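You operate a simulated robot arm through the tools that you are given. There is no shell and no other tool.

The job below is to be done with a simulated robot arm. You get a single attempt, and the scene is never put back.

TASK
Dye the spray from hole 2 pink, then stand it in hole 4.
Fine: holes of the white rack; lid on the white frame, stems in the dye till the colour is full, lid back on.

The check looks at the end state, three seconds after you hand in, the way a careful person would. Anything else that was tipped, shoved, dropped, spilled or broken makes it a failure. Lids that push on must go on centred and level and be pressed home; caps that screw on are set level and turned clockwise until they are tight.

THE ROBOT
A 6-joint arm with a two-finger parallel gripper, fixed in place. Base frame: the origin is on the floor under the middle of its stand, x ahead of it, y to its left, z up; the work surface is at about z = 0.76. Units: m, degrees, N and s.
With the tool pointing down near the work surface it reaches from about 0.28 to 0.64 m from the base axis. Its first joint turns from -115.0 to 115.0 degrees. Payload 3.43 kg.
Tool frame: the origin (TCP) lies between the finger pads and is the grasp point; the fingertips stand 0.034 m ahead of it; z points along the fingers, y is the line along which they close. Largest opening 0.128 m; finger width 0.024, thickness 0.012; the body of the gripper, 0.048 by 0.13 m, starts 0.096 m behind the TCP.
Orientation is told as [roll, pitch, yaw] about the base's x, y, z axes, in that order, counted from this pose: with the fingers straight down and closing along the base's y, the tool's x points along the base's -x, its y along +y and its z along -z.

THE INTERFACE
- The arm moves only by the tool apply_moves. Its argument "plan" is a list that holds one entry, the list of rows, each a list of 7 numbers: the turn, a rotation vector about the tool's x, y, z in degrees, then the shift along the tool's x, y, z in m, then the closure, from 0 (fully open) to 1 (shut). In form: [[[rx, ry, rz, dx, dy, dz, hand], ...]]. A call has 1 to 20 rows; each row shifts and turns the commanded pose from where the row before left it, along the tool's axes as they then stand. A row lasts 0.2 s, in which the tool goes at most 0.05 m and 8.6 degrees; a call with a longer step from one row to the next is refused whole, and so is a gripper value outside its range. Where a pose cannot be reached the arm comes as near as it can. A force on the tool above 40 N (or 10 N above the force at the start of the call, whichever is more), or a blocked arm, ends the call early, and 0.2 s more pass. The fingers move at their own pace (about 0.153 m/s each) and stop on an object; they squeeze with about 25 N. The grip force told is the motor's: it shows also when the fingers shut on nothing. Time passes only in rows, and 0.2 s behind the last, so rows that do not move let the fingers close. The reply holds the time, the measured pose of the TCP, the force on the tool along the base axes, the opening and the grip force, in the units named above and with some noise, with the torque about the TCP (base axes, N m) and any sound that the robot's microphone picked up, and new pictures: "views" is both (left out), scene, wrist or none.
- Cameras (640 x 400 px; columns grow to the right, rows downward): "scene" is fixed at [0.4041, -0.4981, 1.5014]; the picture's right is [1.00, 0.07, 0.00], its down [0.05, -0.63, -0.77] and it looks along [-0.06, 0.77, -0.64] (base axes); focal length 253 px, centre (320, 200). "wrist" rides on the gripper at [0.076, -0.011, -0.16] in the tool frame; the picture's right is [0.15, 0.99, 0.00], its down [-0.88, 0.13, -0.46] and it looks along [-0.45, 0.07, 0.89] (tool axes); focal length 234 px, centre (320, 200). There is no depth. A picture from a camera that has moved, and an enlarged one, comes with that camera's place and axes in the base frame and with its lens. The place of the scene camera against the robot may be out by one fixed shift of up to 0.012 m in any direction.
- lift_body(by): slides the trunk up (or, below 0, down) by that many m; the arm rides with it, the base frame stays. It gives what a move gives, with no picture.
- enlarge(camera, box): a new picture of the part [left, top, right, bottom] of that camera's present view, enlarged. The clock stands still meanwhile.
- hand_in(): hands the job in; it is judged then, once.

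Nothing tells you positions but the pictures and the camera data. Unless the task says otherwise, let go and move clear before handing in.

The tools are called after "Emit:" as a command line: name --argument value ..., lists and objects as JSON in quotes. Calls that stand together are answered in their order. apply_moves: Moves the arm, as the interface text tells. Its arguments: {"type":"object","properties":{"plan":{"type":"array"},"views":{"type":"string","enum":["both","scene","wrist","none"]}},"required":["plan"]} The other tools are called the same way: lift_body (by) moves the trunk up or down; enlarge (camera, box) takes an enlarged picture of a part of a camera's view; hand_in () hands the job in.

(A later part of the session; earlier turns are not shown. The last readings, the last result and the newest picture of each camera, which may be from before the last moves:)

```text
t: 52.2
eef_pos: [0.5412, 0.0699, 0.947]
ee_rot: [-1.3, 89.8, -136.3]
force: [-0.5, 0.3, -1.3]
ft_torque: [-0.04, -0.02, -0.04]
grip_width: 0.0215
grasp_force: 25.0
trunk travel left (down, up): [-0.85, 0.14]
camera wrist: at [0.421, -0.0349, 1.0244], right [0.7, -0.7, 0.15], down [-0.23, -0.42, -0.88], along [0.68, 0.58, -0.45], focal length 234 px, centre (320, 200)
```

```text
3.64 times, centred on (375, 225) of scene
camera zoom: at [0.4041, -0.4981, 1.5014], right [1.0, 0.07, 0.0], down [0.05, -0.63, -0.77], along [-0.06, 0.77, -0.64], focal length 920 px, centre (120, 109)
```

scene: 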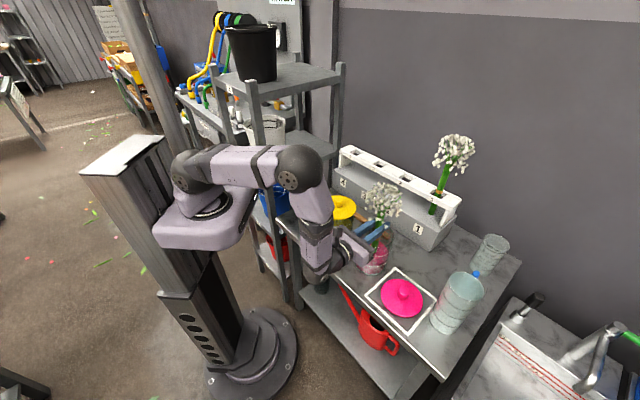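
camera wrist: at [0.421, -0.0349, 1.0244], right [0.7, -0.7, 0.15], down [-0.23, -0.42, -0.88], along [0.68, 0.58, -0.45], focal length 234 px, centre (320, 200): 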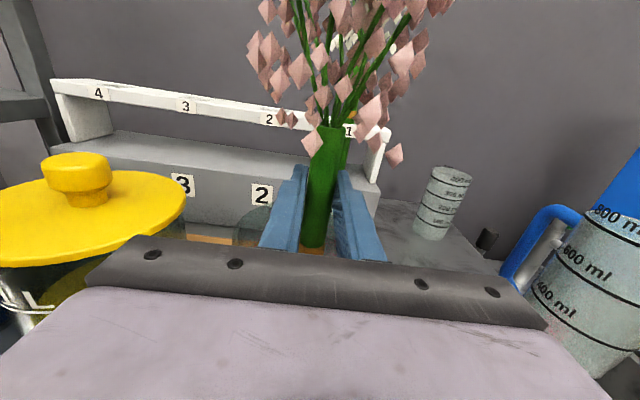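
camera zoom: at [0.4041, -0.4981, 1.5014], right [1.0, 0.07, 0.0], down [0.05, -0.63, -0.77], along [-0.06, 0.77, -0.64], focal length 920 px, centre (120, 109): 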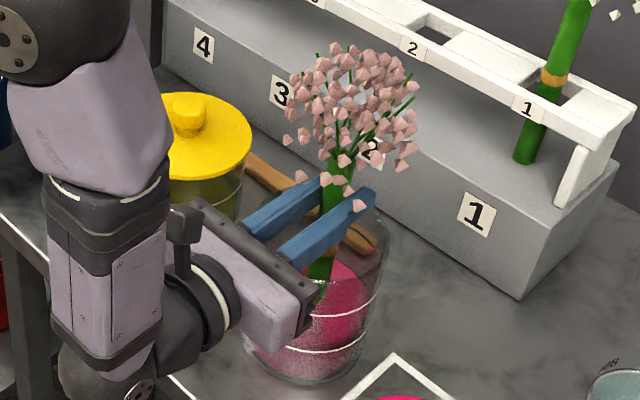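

The flowers are turning pink. I'll keep waiting for full colour.

Emit:
apply_moves --plan '[[[0, 0, 0, 0, 0, 0, 1], [0, 0, 0, 0, 0, 0, 1], [0, 0, 0, 0, 0, 0, 1], [0, 0, 0, 0, 0, 0, 1], [0, 0, 0, 0, 0, 0, 1], [0, 0, 0, 0, 0, 0, 1], [0, 0, 0, 0, 0, 0, 1], [0, 0, 0, 0, 0, 0, 1], [0, 0, 0, 0, 0, 0, 1], [0, 0, 0, 0, 0, 0, 1]]]' --views "wrist"

Emit:
enlarge --camera "scene" --box '[340, 170, 410, 280]'

```text
t: 54.4
eef_pos: [0.5403, 0.0697, 0.9478]
ee_rot: [-0.9, 89.8, -135.8]
force: [0.7, 0.2, -1.7]
ft_torque: [-0.02, -0.03, 0.02]
grip_width: 0.0215
grasp_force: 24.7
trunk travel left (down, up): [-0.85, 0.14]
camera wrist: at [0.421, -0.0349, 1.0244], right [0.7, -0.7, 0.15], down [-0.23, -0.42, -0.88], along [0.68, 0.58, -0.45], focal length 234 px, centre (320, 200)
```

wrist: 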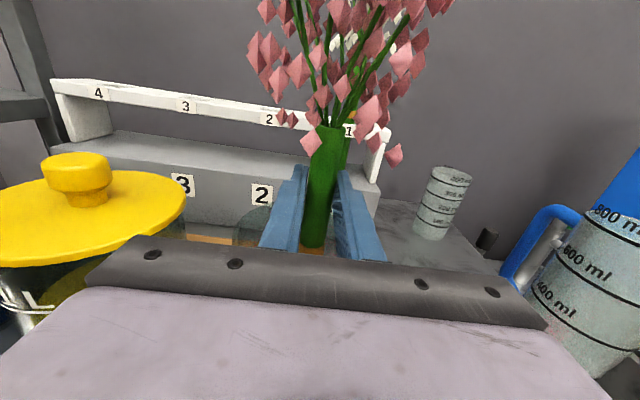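

```text
3.64 times, centred on (375, 225) of scene
camera zoom: at [0.4041, -0.4981, 1.5014], right [1.0, 0.07, 0.0], down [0.05, -0.63, -0.77], along [-0.06, 0.77, -0.64], focal length 920 px, centre (120, 109)
```

zoom: 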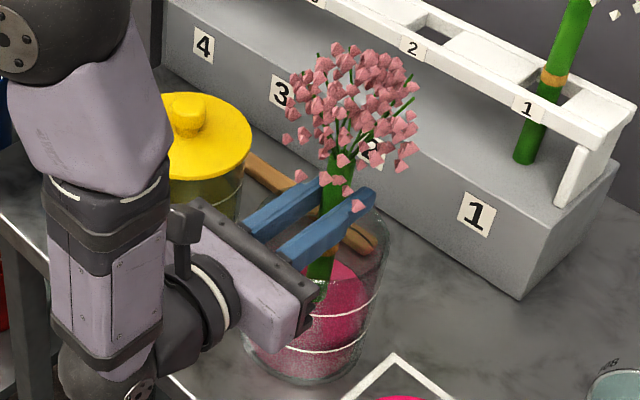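

Emit:
apply_moves --plan '[[[0, 0, 0, 0, 0, 0, 1], [0, 0, 0, 0, 0, 0, 1], [0, 0, 0, 0, 0, 0, 1], [0, 0, 0, 0, 0, 0, 1], [0, 0, 0, 0, 0, 0, 1], [0, 0, 0, 0, 0, 0, 1], [0, 0, 0, 0, 0, 0, 1], [0, 0, 0, 0, 0, 0, 1], [0, 0, 0, 0, 0, 0, 1], [0, 0, 0, 0, 0, 0, 1], [0, 0, 0, 0, 0, 0, 1], [0, 0, 0, 0, 0, 0, 1], [0, 0, 0, 0, 0, 0, 1], [0, 0, 0, 0, 0, 0, 1], [0, 0, 0, 0, 0, 0, 1], [0, 0, 0, 0, 0, 0, 1], [0, 0, 0, 0, 0, 0, 1], [0, 0, 0, 0, 0, 0, 1], [0, 0, 0, 0, 0, 0, 1], [0, 0, 0, 0, 0, 0, 1]]]' --views "wrist"

Emit:
enlarge --camera "scene" --box '[340, 170, 410, 280]'

```text
t: 58.6
eef_pos: [0.5402, 0.0696, 0.9461]
ee_rot: [-1.0, 89.8, -136.1]
force: [0.2, 0.1, -1.1]
ft_torque: [-0.03, 0.0, 0.0]
grip_width: 0.0216
grasp_force: 25.1
trunk travel left (down, up): [-0.85, 0.14]
camera wrist: at [0.4209, -0.0349, 1.0244], right [0.7, -0.7, 0.15], down [-0.23, -0.42, -0.88], along [0.68, 0.58, -0.45], focal length 234 px, centre (320, 200)
```

wrist: 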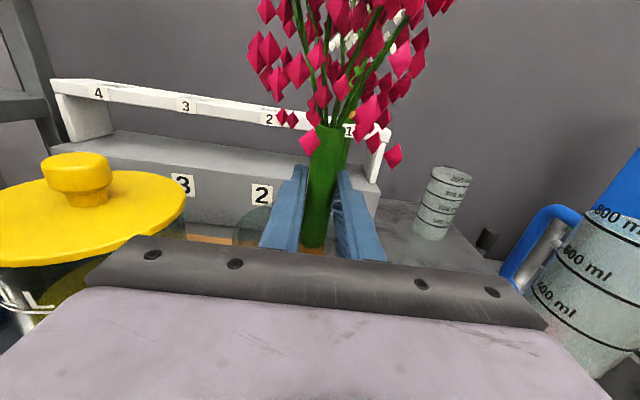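

```text
3.64 times, centred on (375, 225) of scene
camera zoom: at [0.4041, -0.4981, 1.5014], right [1.0, 0.07, 0.0], down [0.05, -0.63, -0.77], along [-0.06, 0.77, -0.64], focal length 920 px, centre (120, 109)
```

zoom: 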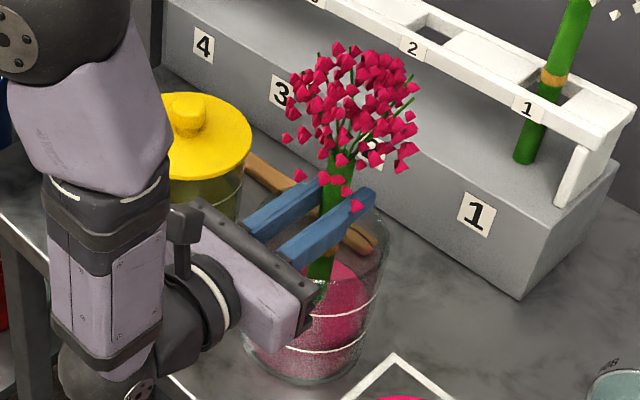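

Deep pink now. I'll wait a little longer to be sure the colour no longer changes.

Emit:
apply_moves --plan '[[[0, 0, 0, 0, 0, 0, 1], [0, 0, 0, 0, 0, 0, 1], [0, 0, 0, 0, 0, 0, 1], [0, 0, 0, 0, 0, 0, 1], [0, 0, 0, 0, 0, 0, 1], [0, 0, 0, 0, 0, 0, 1], [0, 0, 0, 0, 0, 0, 1], [0, 0, 0, 0, 0, 0, 1], [0, 0, 0, 0, 0, 0, 1], [0, 0, 0, 0, 0, 0, 1], [0, 0, 0, 0, 0, 0, 1], [0, 0, 0, 0, 0, 0, 1], [0, 0, 0, 0, 0, 0, 1], [0, 0, 0, 0, 0, 0, 1], [0, 0, 0, 0, 0, 0, 1]]]' --views "wrist"

Emit:
enlarge --camera "scene" --box '[340, 170, 410, 280]'

```text
t: 61.8
eef_pos: [0.5406, 0.07, 0.9465]
ee_rot: [-0.7, 89.7, -135.7]
force: [-0.2, -0.7, -2.1]
ft_torque: [0.01, 0.03, 0.0]
grip_width: 0.0214
grasp_force: 25.7
trunk travel left (down, up): [-0.85, 0.14]
camera wrist: at [0.421, -0.0349, 1.0244], right [0.7, -0.7, 0.15], down [-0.23, -0.42, -0.88], along [0.68, 0.58, -0.45], focal length 234 px, centre (320, 200)
```

wrist: 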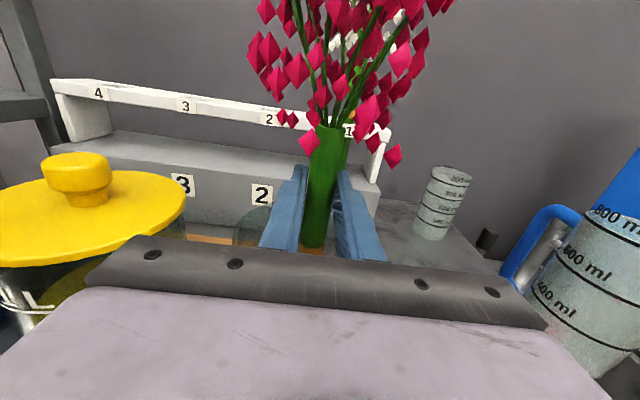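

```text
3.64 times, centred on (375, 225) of scene
camera zoom: at [0.4041, -0.4981, 1.5014], right [1.0, 0.07, 0.0], down [0.05, -0.63, -0.77], along [-0.06, 0.77, -0.64], focal length 920 px, centre (120, 109)
```

zoom: 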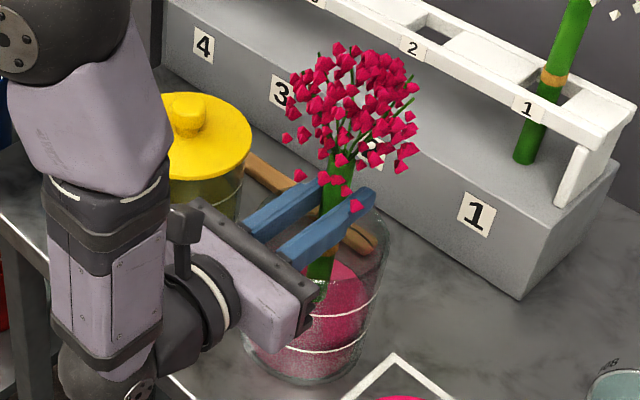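

The colour is steady and full. I'll lift the spray straight out and let it drip over the jar for a moment.

Emit:
apply_moves --plan '[[[0, 0, 0, 0.01, 0, 0, 1], [0, 0, 0, 0.02, 0, 0, 1], [0, 0, 0, 0.02, 0, 0, 1], [0, 0, 0, 0.02, 0, 0, 1], [0, 0, 0, 0.02, 0, 0, 1], [0, 0, 0, 0.02, 0, 0, 1], [0, 0, 0, 0.02, 0, 0, 1], [0, 0, 0, 0, 0, 0, 1], [0, 0, 0, 0, 0, 0, 1], [0, 0, 0, 0, 0, 0, 1], [0, 0, 0, 0, 0, 0, 1], [0, 0, 0, 0, 0, 0, 1], [0, 0, 0, 0.035, 0, 0, 1], [0, 0, 0, 0.035, 0, 0, 1], [0, 0, 0, 0, 0, 0, 1]]]'

Emit:
enlarge --camera "scene" --box '[320, 90, 450, 290]'

```text
t: 65.0
eef_pos: [0.5413, 0.0707, 1.1463]
ee_rot: [-13.9, 89.7, -149.0]
force: [-0.5, 0.4, -1.0]
ft_torque: [-0.01, 0.01, 0.03]
grip_width: 0.0216
grasp_force: 25.1
trunk travel left (down, up): [-0.85, 0.14]
camera wrist: at [0.4216, -0.0352, 1.2237], right [0.7, -0.7, 0.15], down [-0.23, -0.42, -0.88], along [0.67, 0.58, -0.45], focal length 234 px, centre (320, 200)
```

scene: 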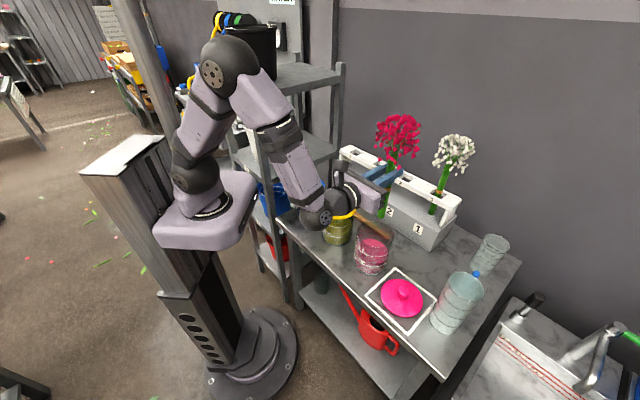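
wrist: 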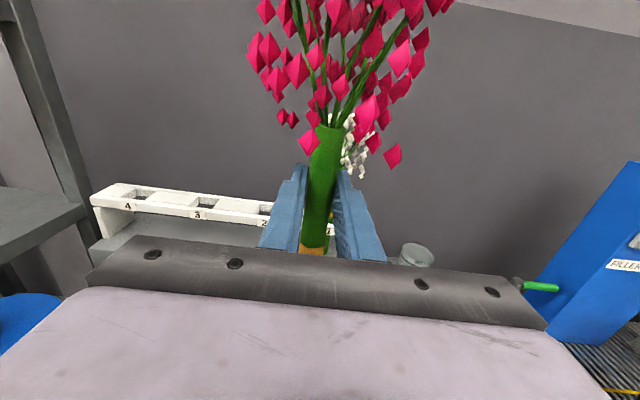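

```text
2.00 times, centred on (385, 190) of scene
camera zoom: at [0.4041, -0.4981, 1.5014], right [1.0, 0.07, 0.0], down [0.05, -0.63, -0.77], along [-0.06, 0.77, -0.64], focal length 506 px, centre (190, 220)
```

zoom: 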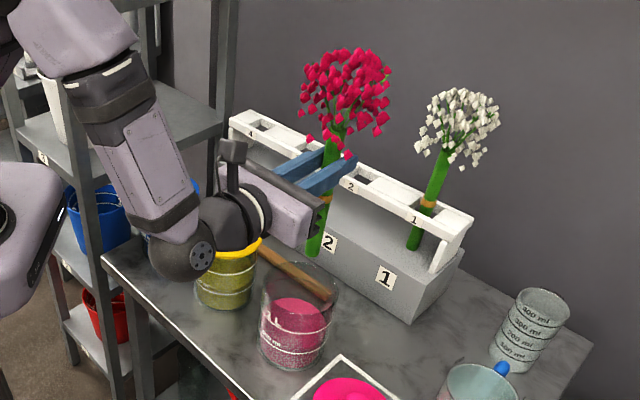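

The spray has slid down in the grip by roughly 1-2 cm during the move. I'll zoom in to measure where the band and the stem's end are now.

Emit:
enlarge --camera "wrist" --box '[240, 90, 400, 270]'

Emit:
enlarge --camera "scene" --box '[340, 160, 410, 240]'

Emit:
enlarge --camera "wrist" --box '[0, 100, 240, 300]'

```text
2.22 times, centred on (320, 180) of wrist
camera zoom: at [0.4216, -0.0352, 1.2237], right [0.7, -0.7, 0.15], down [-0.23, -0.42, -0.88], along [0.67, 0.58, -0.45], focal length 520 px, centre (320, 244)
```

zoom: 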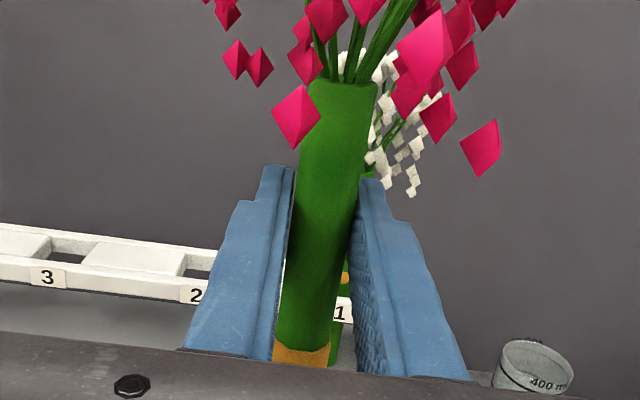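

```text
5.00 times, centred on (375, 200) of scene
camera zoom: at [0.4041, -0.4981, 1.5014], right [1.0, 0.07, 0.0], down [0.05, -0.63, -0.77], along [-0.06, 0.77, -0.64], focal length 1265 px, centre (45, 200)
```

zoom: 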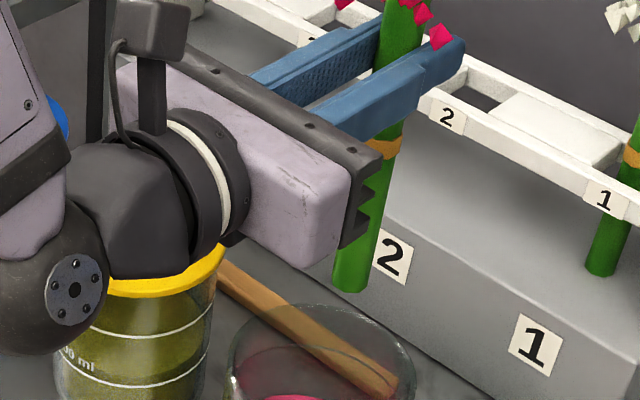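

```text
2.00 times, centred on (120, 200) of wrist
camera zoom: at [0.4216, -0.0352, 1.2237], right [0.7, -0.7, 0.15], down [-0.23, -0.42, -0.88], along [0.67, 0.58, -0.45], focal length 468 px, centre (720, 200)
```

zoom: 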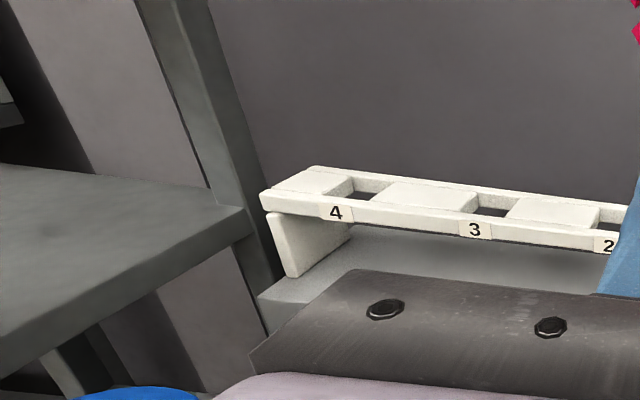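

The band is now about 0.053 m below the grasp point, so the stem's end is about 0.18 m below it. Hole 4 should be at about (0.485, 0.491). I'll raise to z = 1.20 and carry the spray most of the way there.

Emit:
apply_moves --plan '[[[0, 0, 0, 0.027, 0, 0, 1], [0, 0, 0, 0.027, 0, 0, 1], [0, 0, 0, 0, -0.03, 0.0257, 1], [0, 0, 0, 0, -0.0337, 0.0257, 1], [0, 0, 0, 0, -0.0337, 0.0257, 1], [0, 0, 0, 0, -0.0337, 0.0257, 1], [0, 0, 0, 0, -0.0337, 0.0257, 1], [0, 0, 0, 0, -0.0337, 0.0257, 1], [0, 0, 0, 0, -0.0337, 0.0257, 1], [0, 0, 0, 0, 0, 0, 1]]]'

```text
t: 67.2
eef_pos: [0.5115, 0.3521, 1.2011]
ee_rot: [2.0, 89.7, -132.5]
force: [0.9, -0.8, -1.8]
ft_torque: [0.01, 0.01, -0.01]
grip_width: 0.0214
grasp_force: 24.9
out of reach, approached as far as the arm can: row 9
trunk travel left (down, up): [-0.85, 0.14]
camera wrist: at [0.3932, 0.2463, 1.2799], right [0.71, -0.69, 0.15], down [-0.23, -0.42, -0.88], along [0.67, 0.59, -0.46], focal length 234 px, centre (320, 200)
```

scene: 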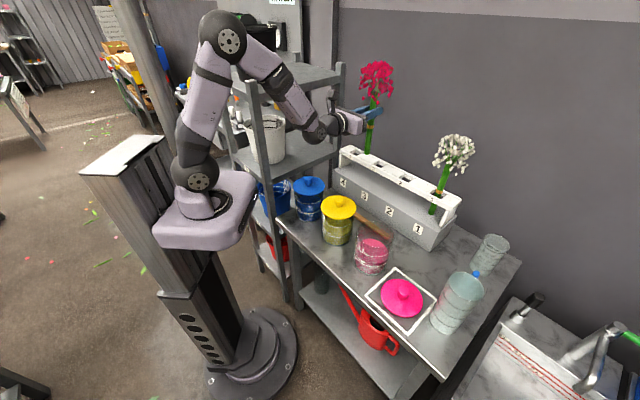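
wrist: 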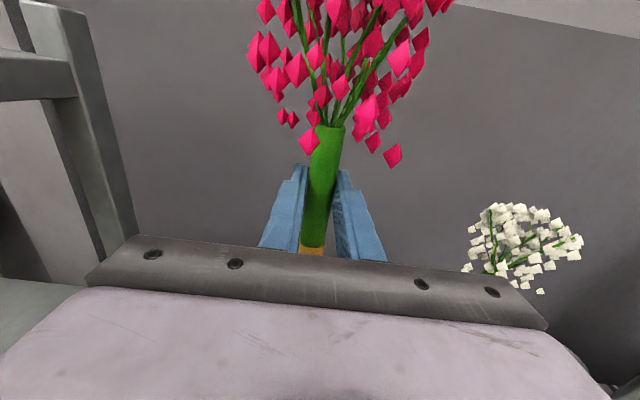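

The reach was slightly limited there, but the spray no longer slips. I'll turn the heading to about 60° and then continue to above hole 4.

Emit:
apply_moves --plan '[[[7.5, 0, 0, 0, 0, 0, 1], [7.5, 0, 0, 0, 0, 0, 1], [0, 0, 0, 0, 0, 0, 1]]]' --views "none"

```text
t: 68.0
eef_pos: [0.5115, 0.3505, 1.2026]
ee_rot: [-20.0, 89.7, -139.9]
force: [-0.2, 0.1, -2.4]
ft_torque: [-0.04, 0.01, -0.02]
grip_width: 0.0214
grasp_force: 24.9
trunk travel left (down, up): [-0.85, 0.14]
```

Emit:
apply_moves --plan '[[[0, 0, 0, 0, -0.0231, 0.027, 1], [0, 0, 0, 0, -0.0231, 0.027, 1], [0, 0, 0, 0, -0.0231, 0.027, 1], [0, 0, 0, 0, -0.0231, 0.027, 1], [0, 0, 0, 0, 0, 0, 1]]]'

Emit:
enlarge --camera "scene" --box '[310, 60, 420, 220]'

```text
t: 69.2
eef_pos: [0.4856, 0.4909, 1.2011]
ee_rot: [-21.6, 89.9, -141.6]
force: [-0.4, 0.0, -1.1]
ft_torque: [0.01, -0.02, -0.01]
grip_width: 0.0215
grasp_force: 24.6
trunk travel left (down, up): [-0.85, 0.14]
camera wrist: at [0.398, 0.3581, 1.2786], right [0.86, -0.49, 0.15], down [-0.12, -0.46, -0.88], along [0.5, 0.74, -0.45], focal length 234 px, centre (320, 200)
```

scene: 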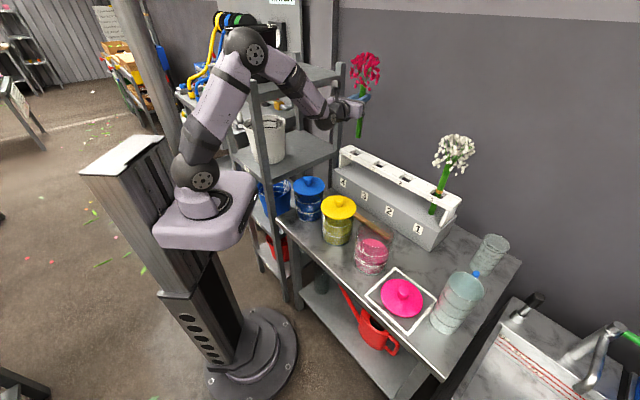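
wrist: 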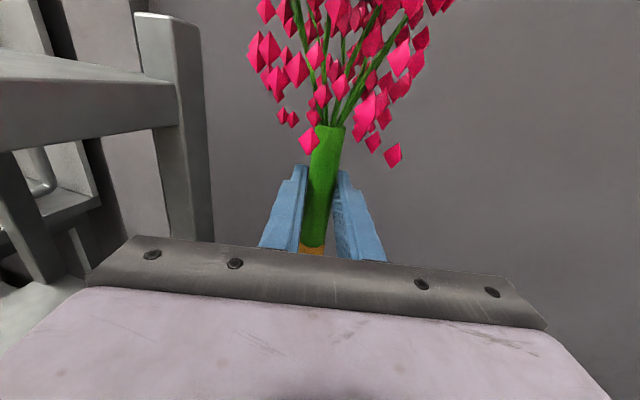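

```text
2.50 times, centred on (365, 140) of scene
camera zoom: at [0.4041, -0.4981, 1.5014], right [1.0, 0.07, 0.0], down [0.05, -0.63, -0.77], along [-0.06, 0.77, -0.64], focal length 633 px, centre (208, 350)
```

zoom: 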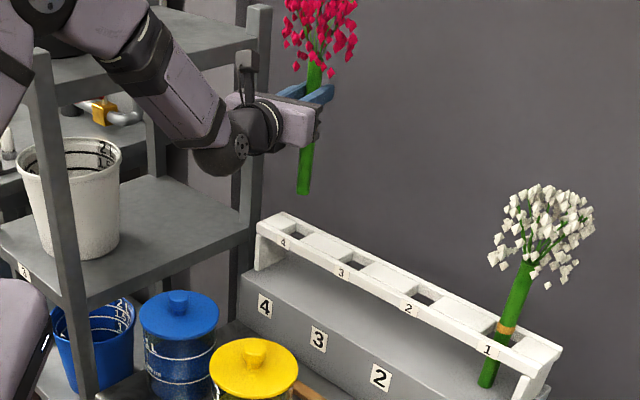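

Emit:
enlarge --camera "scene" --box '[325, 110, 385, 170]'

Emit:
enlarge --camera "wrist" --box '[240, 90, 400, 270]'

```text
6.67 times, centred on (355, 140) of scene
camera zoom: at [0.4041, -0.4981, 1.5014], right [1.0, 0.07, 0.0], down [0.05, -0.63, -0.77], along [-0.06, 0.77, -0.64], focal length 1687 px, centre (87, 600)
```

zoom: 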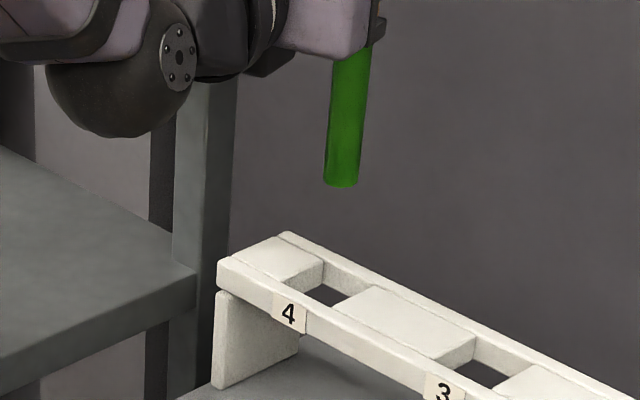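

```text
2.22 times, centred on (320, 180) of wrist
camera zoom: at [0.398, 0.3581, 1.2786], right [0.86, -0.49, 0.15], down [-0.12, -0.46, -0.88], along [0.5, 0.74, -0.45], focal length 520 px, centre (320, 244)
```

zoom: 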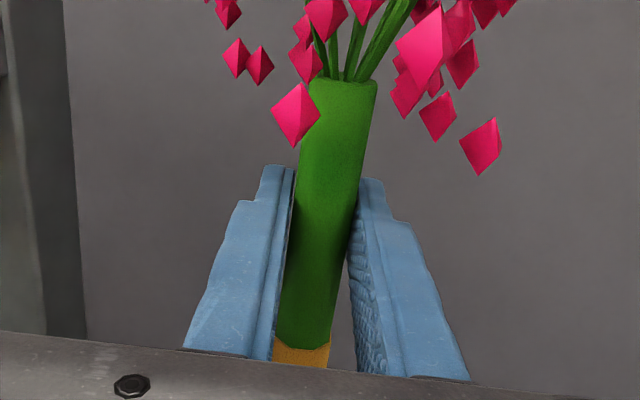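

The stem is stable in the grip and lines up over hole 4. I'll lower it to just above the bar and compare again.

Emit:
apply_moves --plan '[[[0, 0, 0, -0.015, 0, 0, 1], [0, 0, 0, -0.015, 0, 0, 1], [0, 0, 0, -0.005, 0, 0, 1], [0, 0, 0, 0, 0, 0, 1]]]' --views "none"

Emit:
enlarge --camera "scene" --box '[330, 120, 380, 170]'

```text
t: 70.2
eef_pos: [0.4853, 0.4906, 1.1661]
ee_rot: [-11.4, 89.9, -131.4]
force: [1.0, -0.8, -0.9]
ft_torque: [-0.02, -0.03, -0.01]
grip_width: 0.0218
grasp_force: 25.2
trunk travel left (down, up): [-0.85, 0.14]
```

```text
8.00 times, centred on (355, 145) of scene
camera zoom: at [0.4041, -0.4981, 1.5014], right [1.0, 0.07, 0.0], down [0.05, -0.63, -0.77], along [-0.06, 0.77, -0.64], focal length 2024 px, centre (40, 640)
```

zoom: 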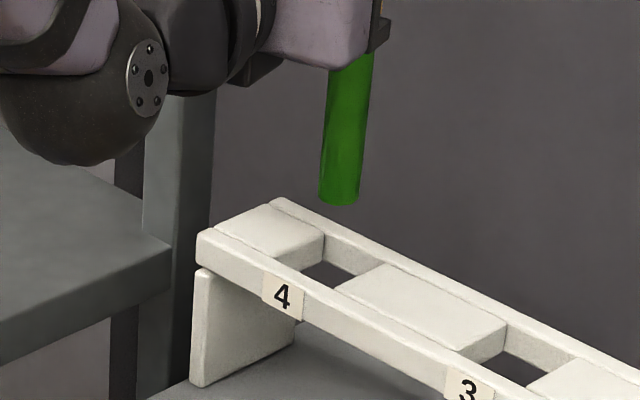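

The gap looks slightly larger than expected, so the stem may be up to a centimetre too far back. I'll lower 2 cm more and compare again just above the bar.

Emit:
apply_moves --plan '[[[0, 0, 0, -0.01, 0, 0, 1], [0, 0, 0, -0.008, 0, 0, 1], [0, 0, 0, 0, 0, 0, 1]]]' --views "none"

Emit:
enlarge --camera "scene" --box '[335, 125, 375, 165]'

```text
t: 71.0
eef_pos: [0.4859, 0.4899, 1.1486]
ee_rot: [-18.6, 89.8, -138.6]
force: [-0.4, -0.4, -0.1]
ft_torque: [-0.03, 0.0, 0.02]
grip_width: 0.0218
grasp_force: 24.6
trunk travel left (down, up): [-0.85, 0.14]
```

```text
10.00 times, centred on (355, 145) of scene
camera zoom: at [0.4041, -0.4981, 1.5014], right [1.0, 0.07, 0.0], down [0.05, -0.63, -0.77], along [-0.06, 0.77, -0.64], focal length 2530 px, centre (-30, 750)
```

zoom: 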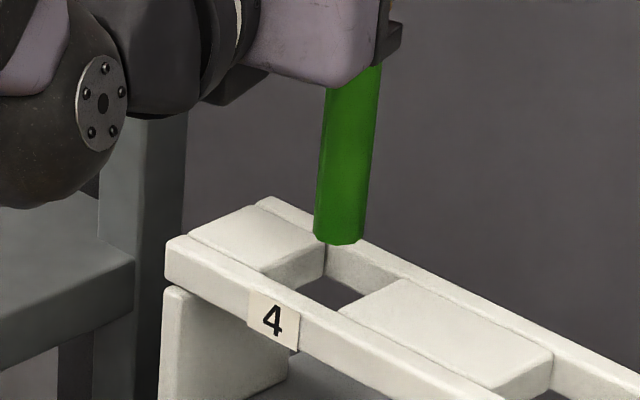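

The stem's landing point is roughly 8 mm behind the hole's centre. I'll shift it forward slightly, lower a little and check once more.

Emit:
apply_moves --plan '[[[0, 0, 0, 0, 0.0036, -0.0072, 1], [0, 0, 0, -0.005, 0, 0, 1], [0, 0, 0, 0, 0, 0, 1]]]' --views "none"

Emit:
enlarge --camera "scene" --box '[335, 125, 375, 165]'

```text
t: 71.8
eef_pos: [0.4848, 0.4814, 1.1436]
ee_rot: [-16.5, 89.8, -136.5]
force: [0.7, 0.3, -1.3]
ft_torque: [-0.02, -0.03, 0.01]
grip_width: 0.0216
grasp_force: 25.2
trunk travel left (down, up): [-0.85, 0.14]
```

```text
10.00 times, centred on (355, 145) of scene
camera zoom: at [0.4041, -0.4981, 1.5014], right [1.0, 0.07, 0.0], down [0.05, -0.63, -0.77], along [-0.06, 0.77, -0.64], focal length 2530 px, centre (-30, 750)
```

zoom: 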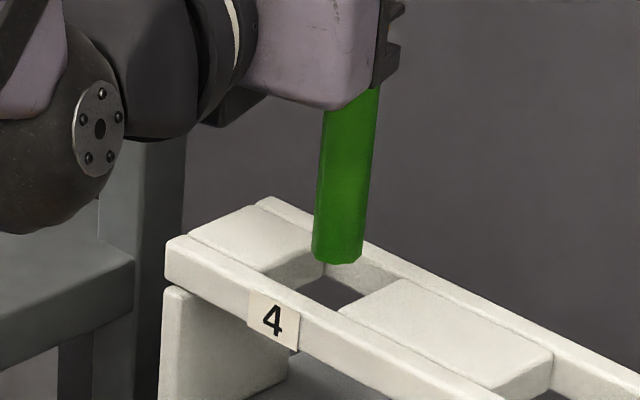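

Emit:
apply_moves --plan '[[[0, 0, 0, 0, 0, -0.0035, 1], [0, 0, 0, -0.005, 0, 0, 1], [0, 0, 0, 0, 0, 0, 1]]]' --views "none"

Emit:
enlarge --camera "scene" --box '[335, 125, 375, 165]'

```text
t: 72.6
eef_pos: [0.4842, 0.4785, 1.1395]
ee_rot: [-12.4, 89.8, -132.4]
force: [0.9, -0.3, -2.0]
ft_torque: [-0.02, -0.04, -0.03]
grip_width: 0.0217
grasp_force: 25.6
trunk travel left (down, up): [-0.85, 0.14]
```

```text
10.00 times, centred on (355, 145) of scene
camera zoom: at [0.4041, -0.4981, 1.5014], right [1.0, 0.07, 0.0], down [0.05, -0.63, -0.77], along [-0.06, 0.77, -0.64], focal length 2530 px, centre (-30, 750)
```

zoom: 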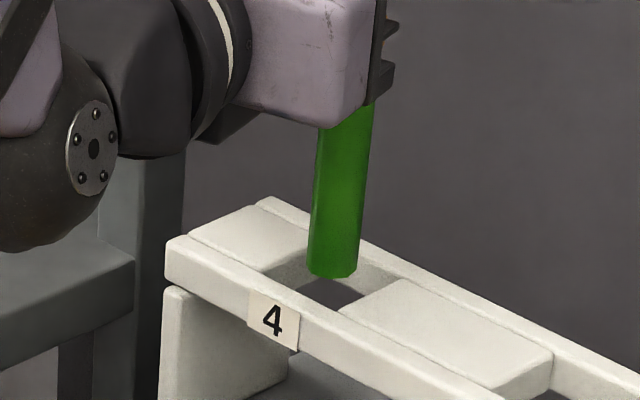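

The stem's end now sits right over the middle of hole 4. I'll lower it into the hole step by step.

Emit:
apply_moves --plan '[[[0, 0, 0, -0.004, 0, 0, 1], [0, 0, 0, -0.004, 0, 0, 1], [0, 0, 0, -0.004, 0, 0, 1], [0, 0, 0, 0, 0, 0, 1]]]' --views "none"

Emit:
enlarge --camera "scene" --box '[335, 125, 375, 165]'

```text
t: 73.6
eef_pos: [0.4839, 0.4792, 1.1268]
ee_rot: [-12.0, 89.7, -131.9]
force: [-0.4, -0.4, -1.1]
ft_torque: [-0.02, -0.02, -0.01]
grip_width: 0.0218
grasp_force: 24.8
trunk travel left (down, up): [-0.85, 0.14]
```

```text
10.00 times, centred on (355, 145) of scene
camera zoom: at [0.4041, -0.4981, 1.5014], right [1.0, 0.07, 0.0], down [0.05, -0.63, -0.77], along [-0.06, 0.77, -0.64], focal length 2530 px, centre (-30, 750)
```

zoom: 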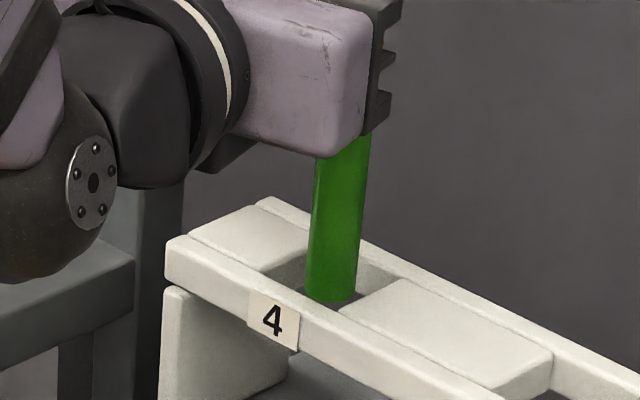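

Emit:
apply_moves --plan '[[[0, 0, 0, -0.005, 0, 0, 1], [0, 0, 0, -0.005, 0, 0, 1], [0, 0, 0, -0.005, 0, 0, 1], [0, 0, 0, 0, 0, 0, 1]]]' --views "none"

Emit:
enlarge --camera "scene" --box '[335, 125, 375, 165]'

```text
t: 74.6
eef_pos: [0.4824, 0.4789, 1.1196]
ee_rot: [171.3, 89.1, 51.3]
force: [-0.5, 1.9, 24.9]
ft_torque: [0.18, 0.0, 0.0]
grip_width: 0.0218
grasp_force: 25.0
trunk travel left (down, up): [-0.85, 0.14]
```

```text
10.00 times, centred on (355, 145) of scene
camera zoom: at [0.4041, -0.4981, 1.5014], right [1.0, 0.07, 0.0], down [0.05, -0.63, -0.77], along [-0.06, 0.77, -0.64], focal length 2530 px, centre (-30, 750)
```

zoom: 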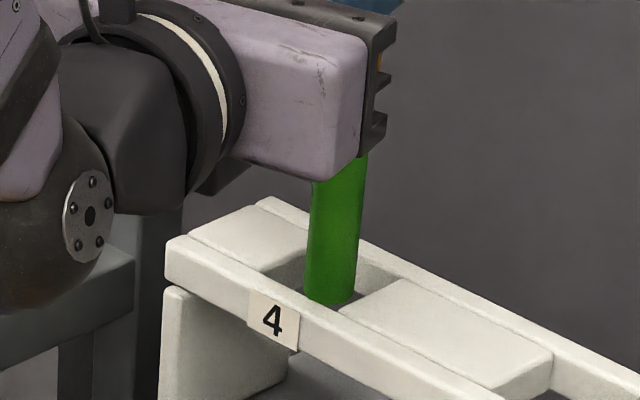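

The stem's end touched the front rail (25 N), so I'd shifted it too far forward. At bar level the hole's centre is about 13 mm further in +y. I'll back off upward first.

Emit:
apply_moves --plan '[[[0, 0, 0, 0.006, 0, 0, 1], [0, 0, 0, 0.009, 0, 0, 1], [0, 0, 0, 0, 0, 0, 1]]]' --views "wrist"

Emit:
enlarge --camera "scene" --box '[335, 125, 375, 165]'

Emit:
enlarge --camera "wrist" --box '[240, 90, 400, 270]'

```text
t: 75.4
eef_pos: [0.4831, 0.4787, 1.1242]
ee_rot: [-10.9, 89.5, -130.8]
force: [0.1, 0.1, -1.3]
ft_torque: [-0.04, 0.02, 0.02]
grip_width: 0.0216
grasp_force: 25.4
trunk travel left (down, up): [-0.85, 0.14]
camera wrist: at [0.3958, 0.3477, 1.2029], right [0.86, -0.49, 0.14], down [-0.12, -0.47, -0.88], along [0.5, 0.73, -0.46], focal length 234 px, centre (320, 200)
```

wrist: 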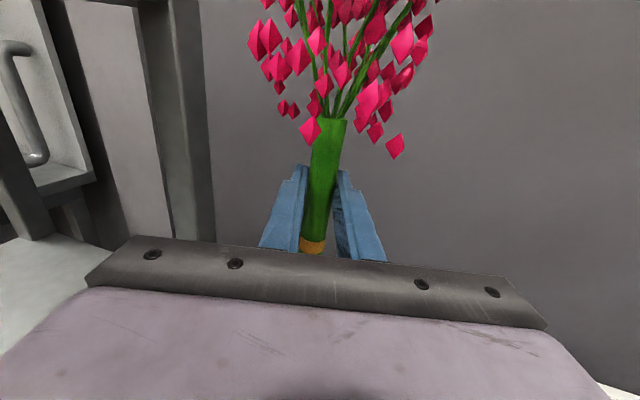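

```text
10.00 times, centred on (355, 145) of scene
camera zoom: at [0.4041, -0.4981, 1.5014], right [1.0, 0.07, 0.0], down [0.05, -0.63, -0.77], along [-0.06, 0.77, -0.64], focal length 2530 px, centre (-30, 750)
```

zoom: 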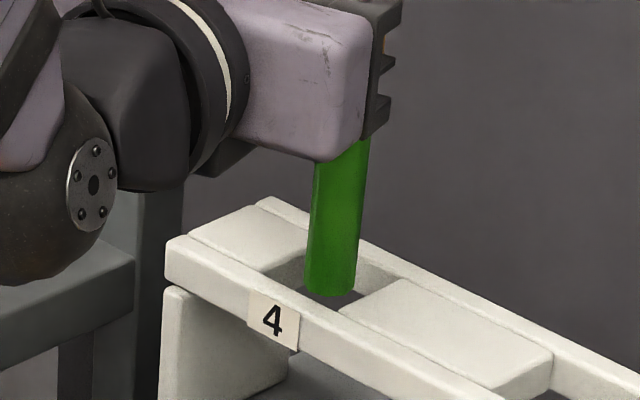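

```text
2.22 times, centred on (320, 180) of wrist
camera zoom: at [0.3958, 0.3477, 1.2029], right [0.86, -0.49, 0.14], down [-0.12, -0.47, -0.88], along [0.5, 0.73, -0.46], focal length 520 px, centre (320, 244)
```

zoom: 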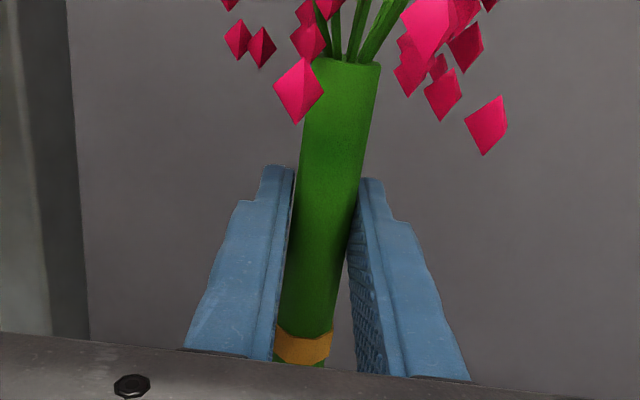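

The stem is free again, and it slid 5 mm up in the grip. I'll raise it 8 mm, shift 13 mm in +y and lower again, checking the picture.

Emit:
apply_moves --plan '[[[0, 0, 0, 0.01, 0, 0, 1], [0, 0, 0, 0, -0.0064, 0.0117, 1], [0, 0, 0, 0, 0, 0, 1], [0, 0, 0, -0.005, 0, 0, 1], [0, 0, 0, 0, 0, 0, 1]]]' --views "none"

Emit:
enlarge --camera "scene" --box '[335, 125, 375, 165]'

```text
t: 76.6
eef_pos: [0.4838, 0.4928, 1.1327]
ee_rot: [-12.6, 89.8, -132.5]
force: [0.0, -1.2, -1.2]
ft_torque: [-0.02, 0.0, 0.02]
grip_width: 0.0216
grasp_force: 24.5
trunk travel left (down, up): [-0.85, 0.14]
```

```text
10.00 times, centred on (355, 145) of scene
camera zoom: at [0.4041, -0.4981, 1.5014], right [1.0, 0.07, 0.0], down [0.05, -0.63, -0.77], along [-0.06, 0.77, -0.64], focal length 2530 px, centre (-30, 750)
```

zoom: 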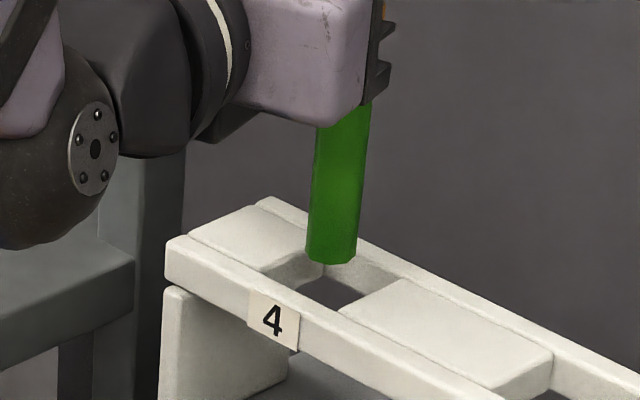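

Emit:
apply_moves --plan '[[[0, 0, 0, -0.004, 0, 0, 1], [0, 0, 0, -0.004, 0, 0, 1], [0, 0, 0, -0.004, 0, 0, 1], [0, 0, 0, 0, 0, 0, 1]]]' --views "none"

Emit:
enlarge --camera "scene" --box '[335, 125, 375, 165]'

```text
t: 77.6
eef_pos: [0.4844, 0.4918, 1.1188]
ee_rot: [-16.2, 89.8, -136.2]
force: [-0.6, 0.8, -1.9]
ft_torque: [0.01, -0.01, 0.0]
grip_width: 0.0215
grasp_force: 25.3
trunk travel left (down, up): [-0.85, 0.14]
```

```text
10.00 times, centred on (355, 145) of scene
camera zoom: at [0.4041, -0.4981, 1.5014], right [1.0, 0.07, 0.0], down [0.05, -0.63, -0.77], along [-0.06, 0.77, -0.64], focal length 2530 px, centre (-30, 750)
```

zoom: 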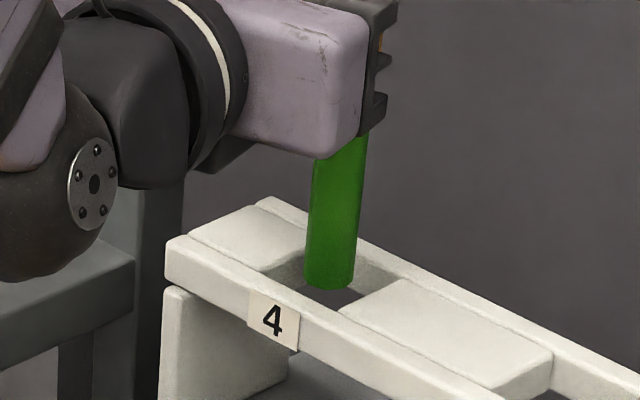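

Emit:
apply_moves --plan '[[[0, 0, 0, -0.004, 0, 0, 1], [0, 0, 0, -0.004, 0, 0, 1], [0, 0, 0, 0, 0, 0, 1]]]' --views "none"

Emit:
enlarge --camera "scene" --box '[335, 125, 375, 165]'

```text
t: 78.4
eef_pos: [0.4834, 0.4922, 1.1116]
ee_rot: [-14.4, 89.9, -134.7]
force: [0.1, -0.2, -0.7]
ft_torque: [0.01, -0.01, -0.01]
grip_width: 0.0217
grasp_force: 25.0
trunk travel left (down, up): [-0.85, 0.14]
```

```text
10.00 times, centred on (355, 145) of scene
camera zoom: at [0.4041, -0.4981, 1.5014], right [1.0, 0.07, 0.0], down [0.05, -0.63, -0.77], along [-0.06, 0.77, -0.64], focal length 2530 px, centre (-30, 750)
```

zoom: 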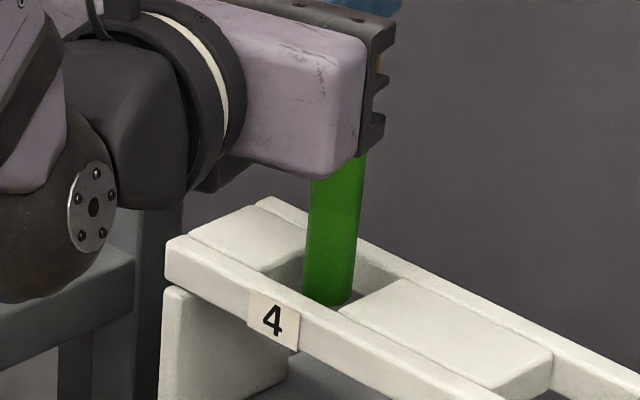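

It's now below the earlier contact height with no force, so the stem is entering the hole. I'll keep lowering.

Emit:
apply_moves --plan '[[[0, 0, 0, -0.005, 0, 0, 1], [0, 0, 0, -0.005, 0, 0, 1], [0, 0, 0, 0, 0, 0, 1]]]' --views "none"

Emit:
enlarge --camera "scene" --box '[335, 125, 375, 165]'

```text
t: 79.2
eef_pos: [0.4837, 0.4926, 1.1021]
ee_rot: [-13.6, 89.8, -133.6]
force: [-0.8, 1.3, -1.7]
ft_torque: [0.0, 0.01, -0.03]
grip_width: 0.0218
grasp_force: 25.2
trunk travel left (down, up): [-0.85, 0.14]
```

```text
10.00 times, centred on (355, 145) of scene
camera zoom: at [0.4041, -0.4981, 1.5014], right [1.0, 0.07, 0.0], down [0.05, -0.63, -0.77], along [-0.06, 0.77, -0.64], focal length 2530 px, centre (-30, 750)
```

zoom: 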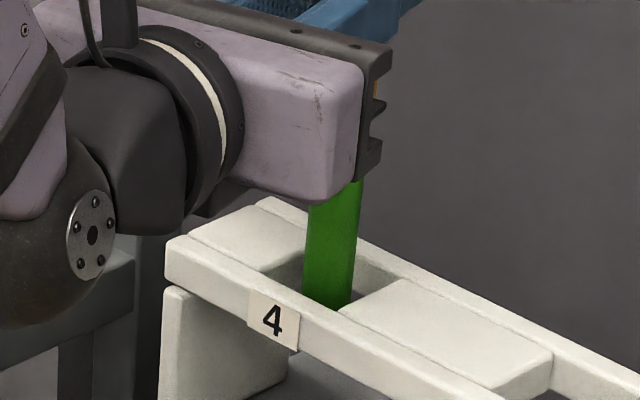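

Emit:
apply_moves --plan '[[[0, 0, 0, -0.007, 0, 0, 1], [0, 0, 0, -0.007, 0, 0, 1], [0, 0, 0, -0.007, 0, 0, 1], [0, 0, 0, -0.007, 0, 0, 1], [0, 0, 0, 0, 0, 0, 1]]]'

Emit:
enlarge --camera "scene" --box '[310, 90, 410, 200]'

```text
t: 80.4
eef_pos: [0.4843, 0.4928, 1.0732]
ee_rot: [-16.1, 89.8, -136.1]
force: [-0.4, 0.4, -1.8]
ft_torque: [0.01, 0.01, -0.01]
grip_width: 0.0216
grasp_force: 25.0
trunk travel left (down, up): [-0.85, 0.14]
camera wrist: at [0.3958, 0.3607, 1.1514], right [0.86, -0.49, 0.15], down [-0.12, -0.46, -0.88], along [0.5, 0.74, -0.45], focal length 234 px, centre (320, 200)
```

scene: 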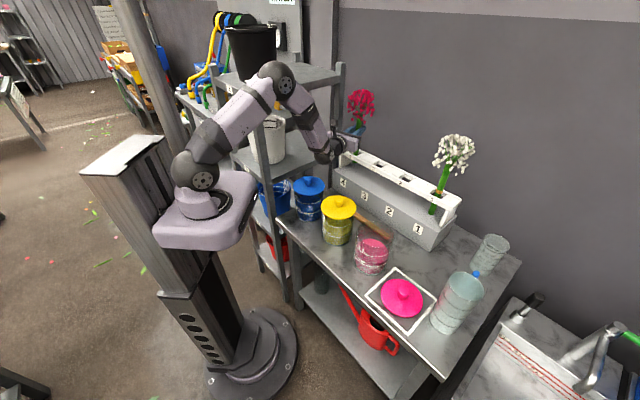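
wrist: 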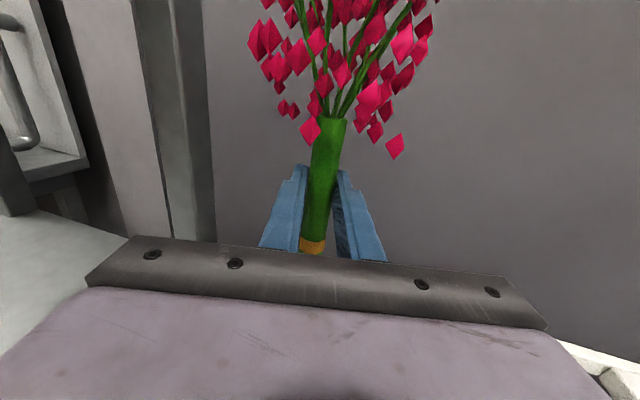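

```text
3.64 times, centred on (360, 145) of scene
camera zoom: at [0.4041, -0.4981, 1.5014], right [1.0, 0.07, 0.0], down [0.05, -0.63, -0.77], along [-0.06, 0.77, -0.64], focal length 920 px, centre (174, 400)
```

zoom: 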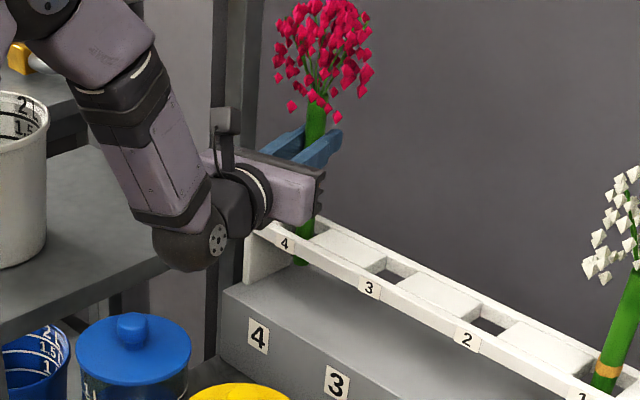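

The stem shows through below the bar under label 4. I'll go on down until it rests on the base.

Emit:
apply_moves --plan '[[[0, 0, 0, -0.008, 0, 0, 1], [0, 0, 0, -0.008, 0, 0, 1], [0, 0, 0, -0.008, 0, 0, 1], [0, 0, 0, -0.005, 0, 0, 1], [0, 0, 0, 0, 0, 0, 1]]]' --views "none"

Emit:
enlarge --camera "scene" --box '[325, 100, 395, 190]'

```text
t: 81.6
eef_pos: [0.4835, 0.4925, 1.0454]
ee_rot: [-11.9, 89.7, -131.9]
force: [-0.9, -0.1, -1.5]
ft_torque: [-0.03, 0.02, 0.0]
grip_width: 0.0219
grasp_force: 25.2
trunk travel left (down, up): [-0.85, 0.14]
```

```text
4.44 times, centred on (360, 145) of scene
camera zoom: at [0.4041, -0.4981, 1.5014], right [1.0, 0.07, 0.0], down [0.05, -0.63, -0.77], along [-0.06, 0.77, -0.64], focal length 1125 px, centre (142, 444)
```

zoom: 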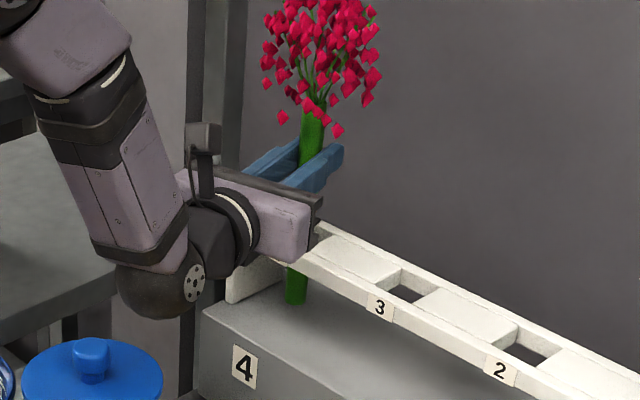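

Emit:
apply_moves --plan '[[[0, 0, 0, -0.004, 0, 0, 1], [0, 0, 0, -0.004, 0, 0, 1], [0, 0, 0, -0.003, 0, 0, 1], [0, 0, 0, 0, 0, 0, 1]]]' --views "none"

```text
t: 82.6
eef_pos: [0.4838, 0.4921, 1.0333]
ee_rot: [-13.1, 89.9, -133.1]
force: [-0.2, 0.3, -1.7]
ft_torque: [-0.03, -0.02, 0.02]
grip_width: 0.0218
grasp_force: 24.7
trunk travel left (down, up): [-0.85, 0.14]
```

Emit:
apply_moves --plan '[[[0, 0, 0, -0.003, 0, 0, 1], [0, 0, 0, -0.003, 0, 0, 1], [0, 0, 0, 0, 0, 0, 1]]]' --views "none"

Emit:
enlarge --camera "scene" --box '[325, 100, 395, 190]'

```text
t: 83.4
eef_pos: [0.4837, 0.4924, 1.0291]
ee_rot: [-15.2, 89.7, -135.2]
force: [1.0, -0.6, -0.8]
ft_torque: [-0.01, -0.04, -0.01]
grip_width: 0.0217
grasp_force: 25.2
trunk travel left (down, up): [-0.85, 0.14]
```

```text
4.44 times, centred on (360, 145) of scene
camera zoom: at [0.4041, -0.4981, 1.5014], right [1.0, 0.07, 0.0], down [0.05, -0.63, -0.77], along [-0.06, 0.77, -0.64], focal length 1125 px, centre (142, 444)
```

zoom: 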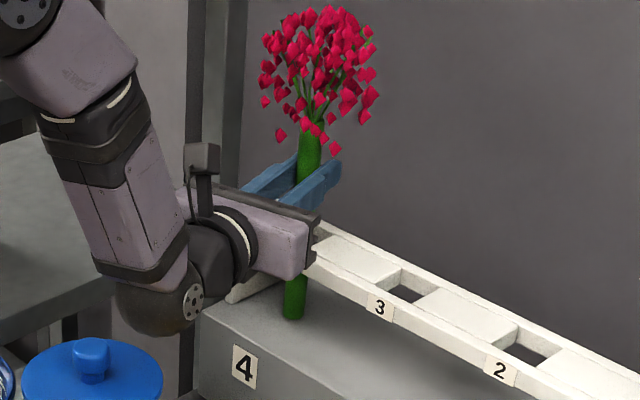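

Emit:
apply_moves --plan '[[[0, 0, 0, -0.003, 0, 0, 1], [0, 0, 0, -0.003, 0, 0, 1], [0, 0, 0, 0, 0, 0, 1]]]' --views "none"

```text
t: 84.2
eef_pos: [0.4828, 0.4931, 1.0257]
ee_rot: [174.8, 89.8, 54.6]
force: [-0.5, -1.0, 9.9]
ft_torque: [-0.14, 0.12, 0.01]
grip_width: 0.0219
grasp_force: 25.3
trunk travel left (down, up): [-0.85, 0.14]
```

The stem rests on the base (about 10 N). I'll take off the preload and open the fingers slowly.

Emit:
apply_moves --plan '[[[0, 0, 0, 0.0012, 0, 0, 1], [0, 0, 0, 0, 0, 0, 1]]]' --views "none"

```text
t: 84.8
eef_pos: [0.4819, 0.4924, 1.0254]
ee_rot: [178.9, 90.0, 58.9]
force: [1.7, 1.6, 9.4]
ft_torque: [0.29, -0.25, 0.02]
grip_width: 0.0217
grasp_force: 24.9
trunk travel left (down, up): [-0.85, 0.14]
```

Emit:
apply_moves --plan '[[[0, 0, 0, 0.002, 0, 0, 1], [0, 0, 0, 0, 0, 0, 1]]]' --views "none"

```text
t: 85.4
eef_pos: [0.4832, 0.4931, 1.0249]
ee_rot: [-13.9, 89.9, -134.0]
force: [1.7, 2.3, 5.4]
ft_torque: [0.4, -0.34, -0.04]
grip_width: 0.0218
grasp_force: 24.9
trunk travel left (down, up): [-0.85, 0.14]
```

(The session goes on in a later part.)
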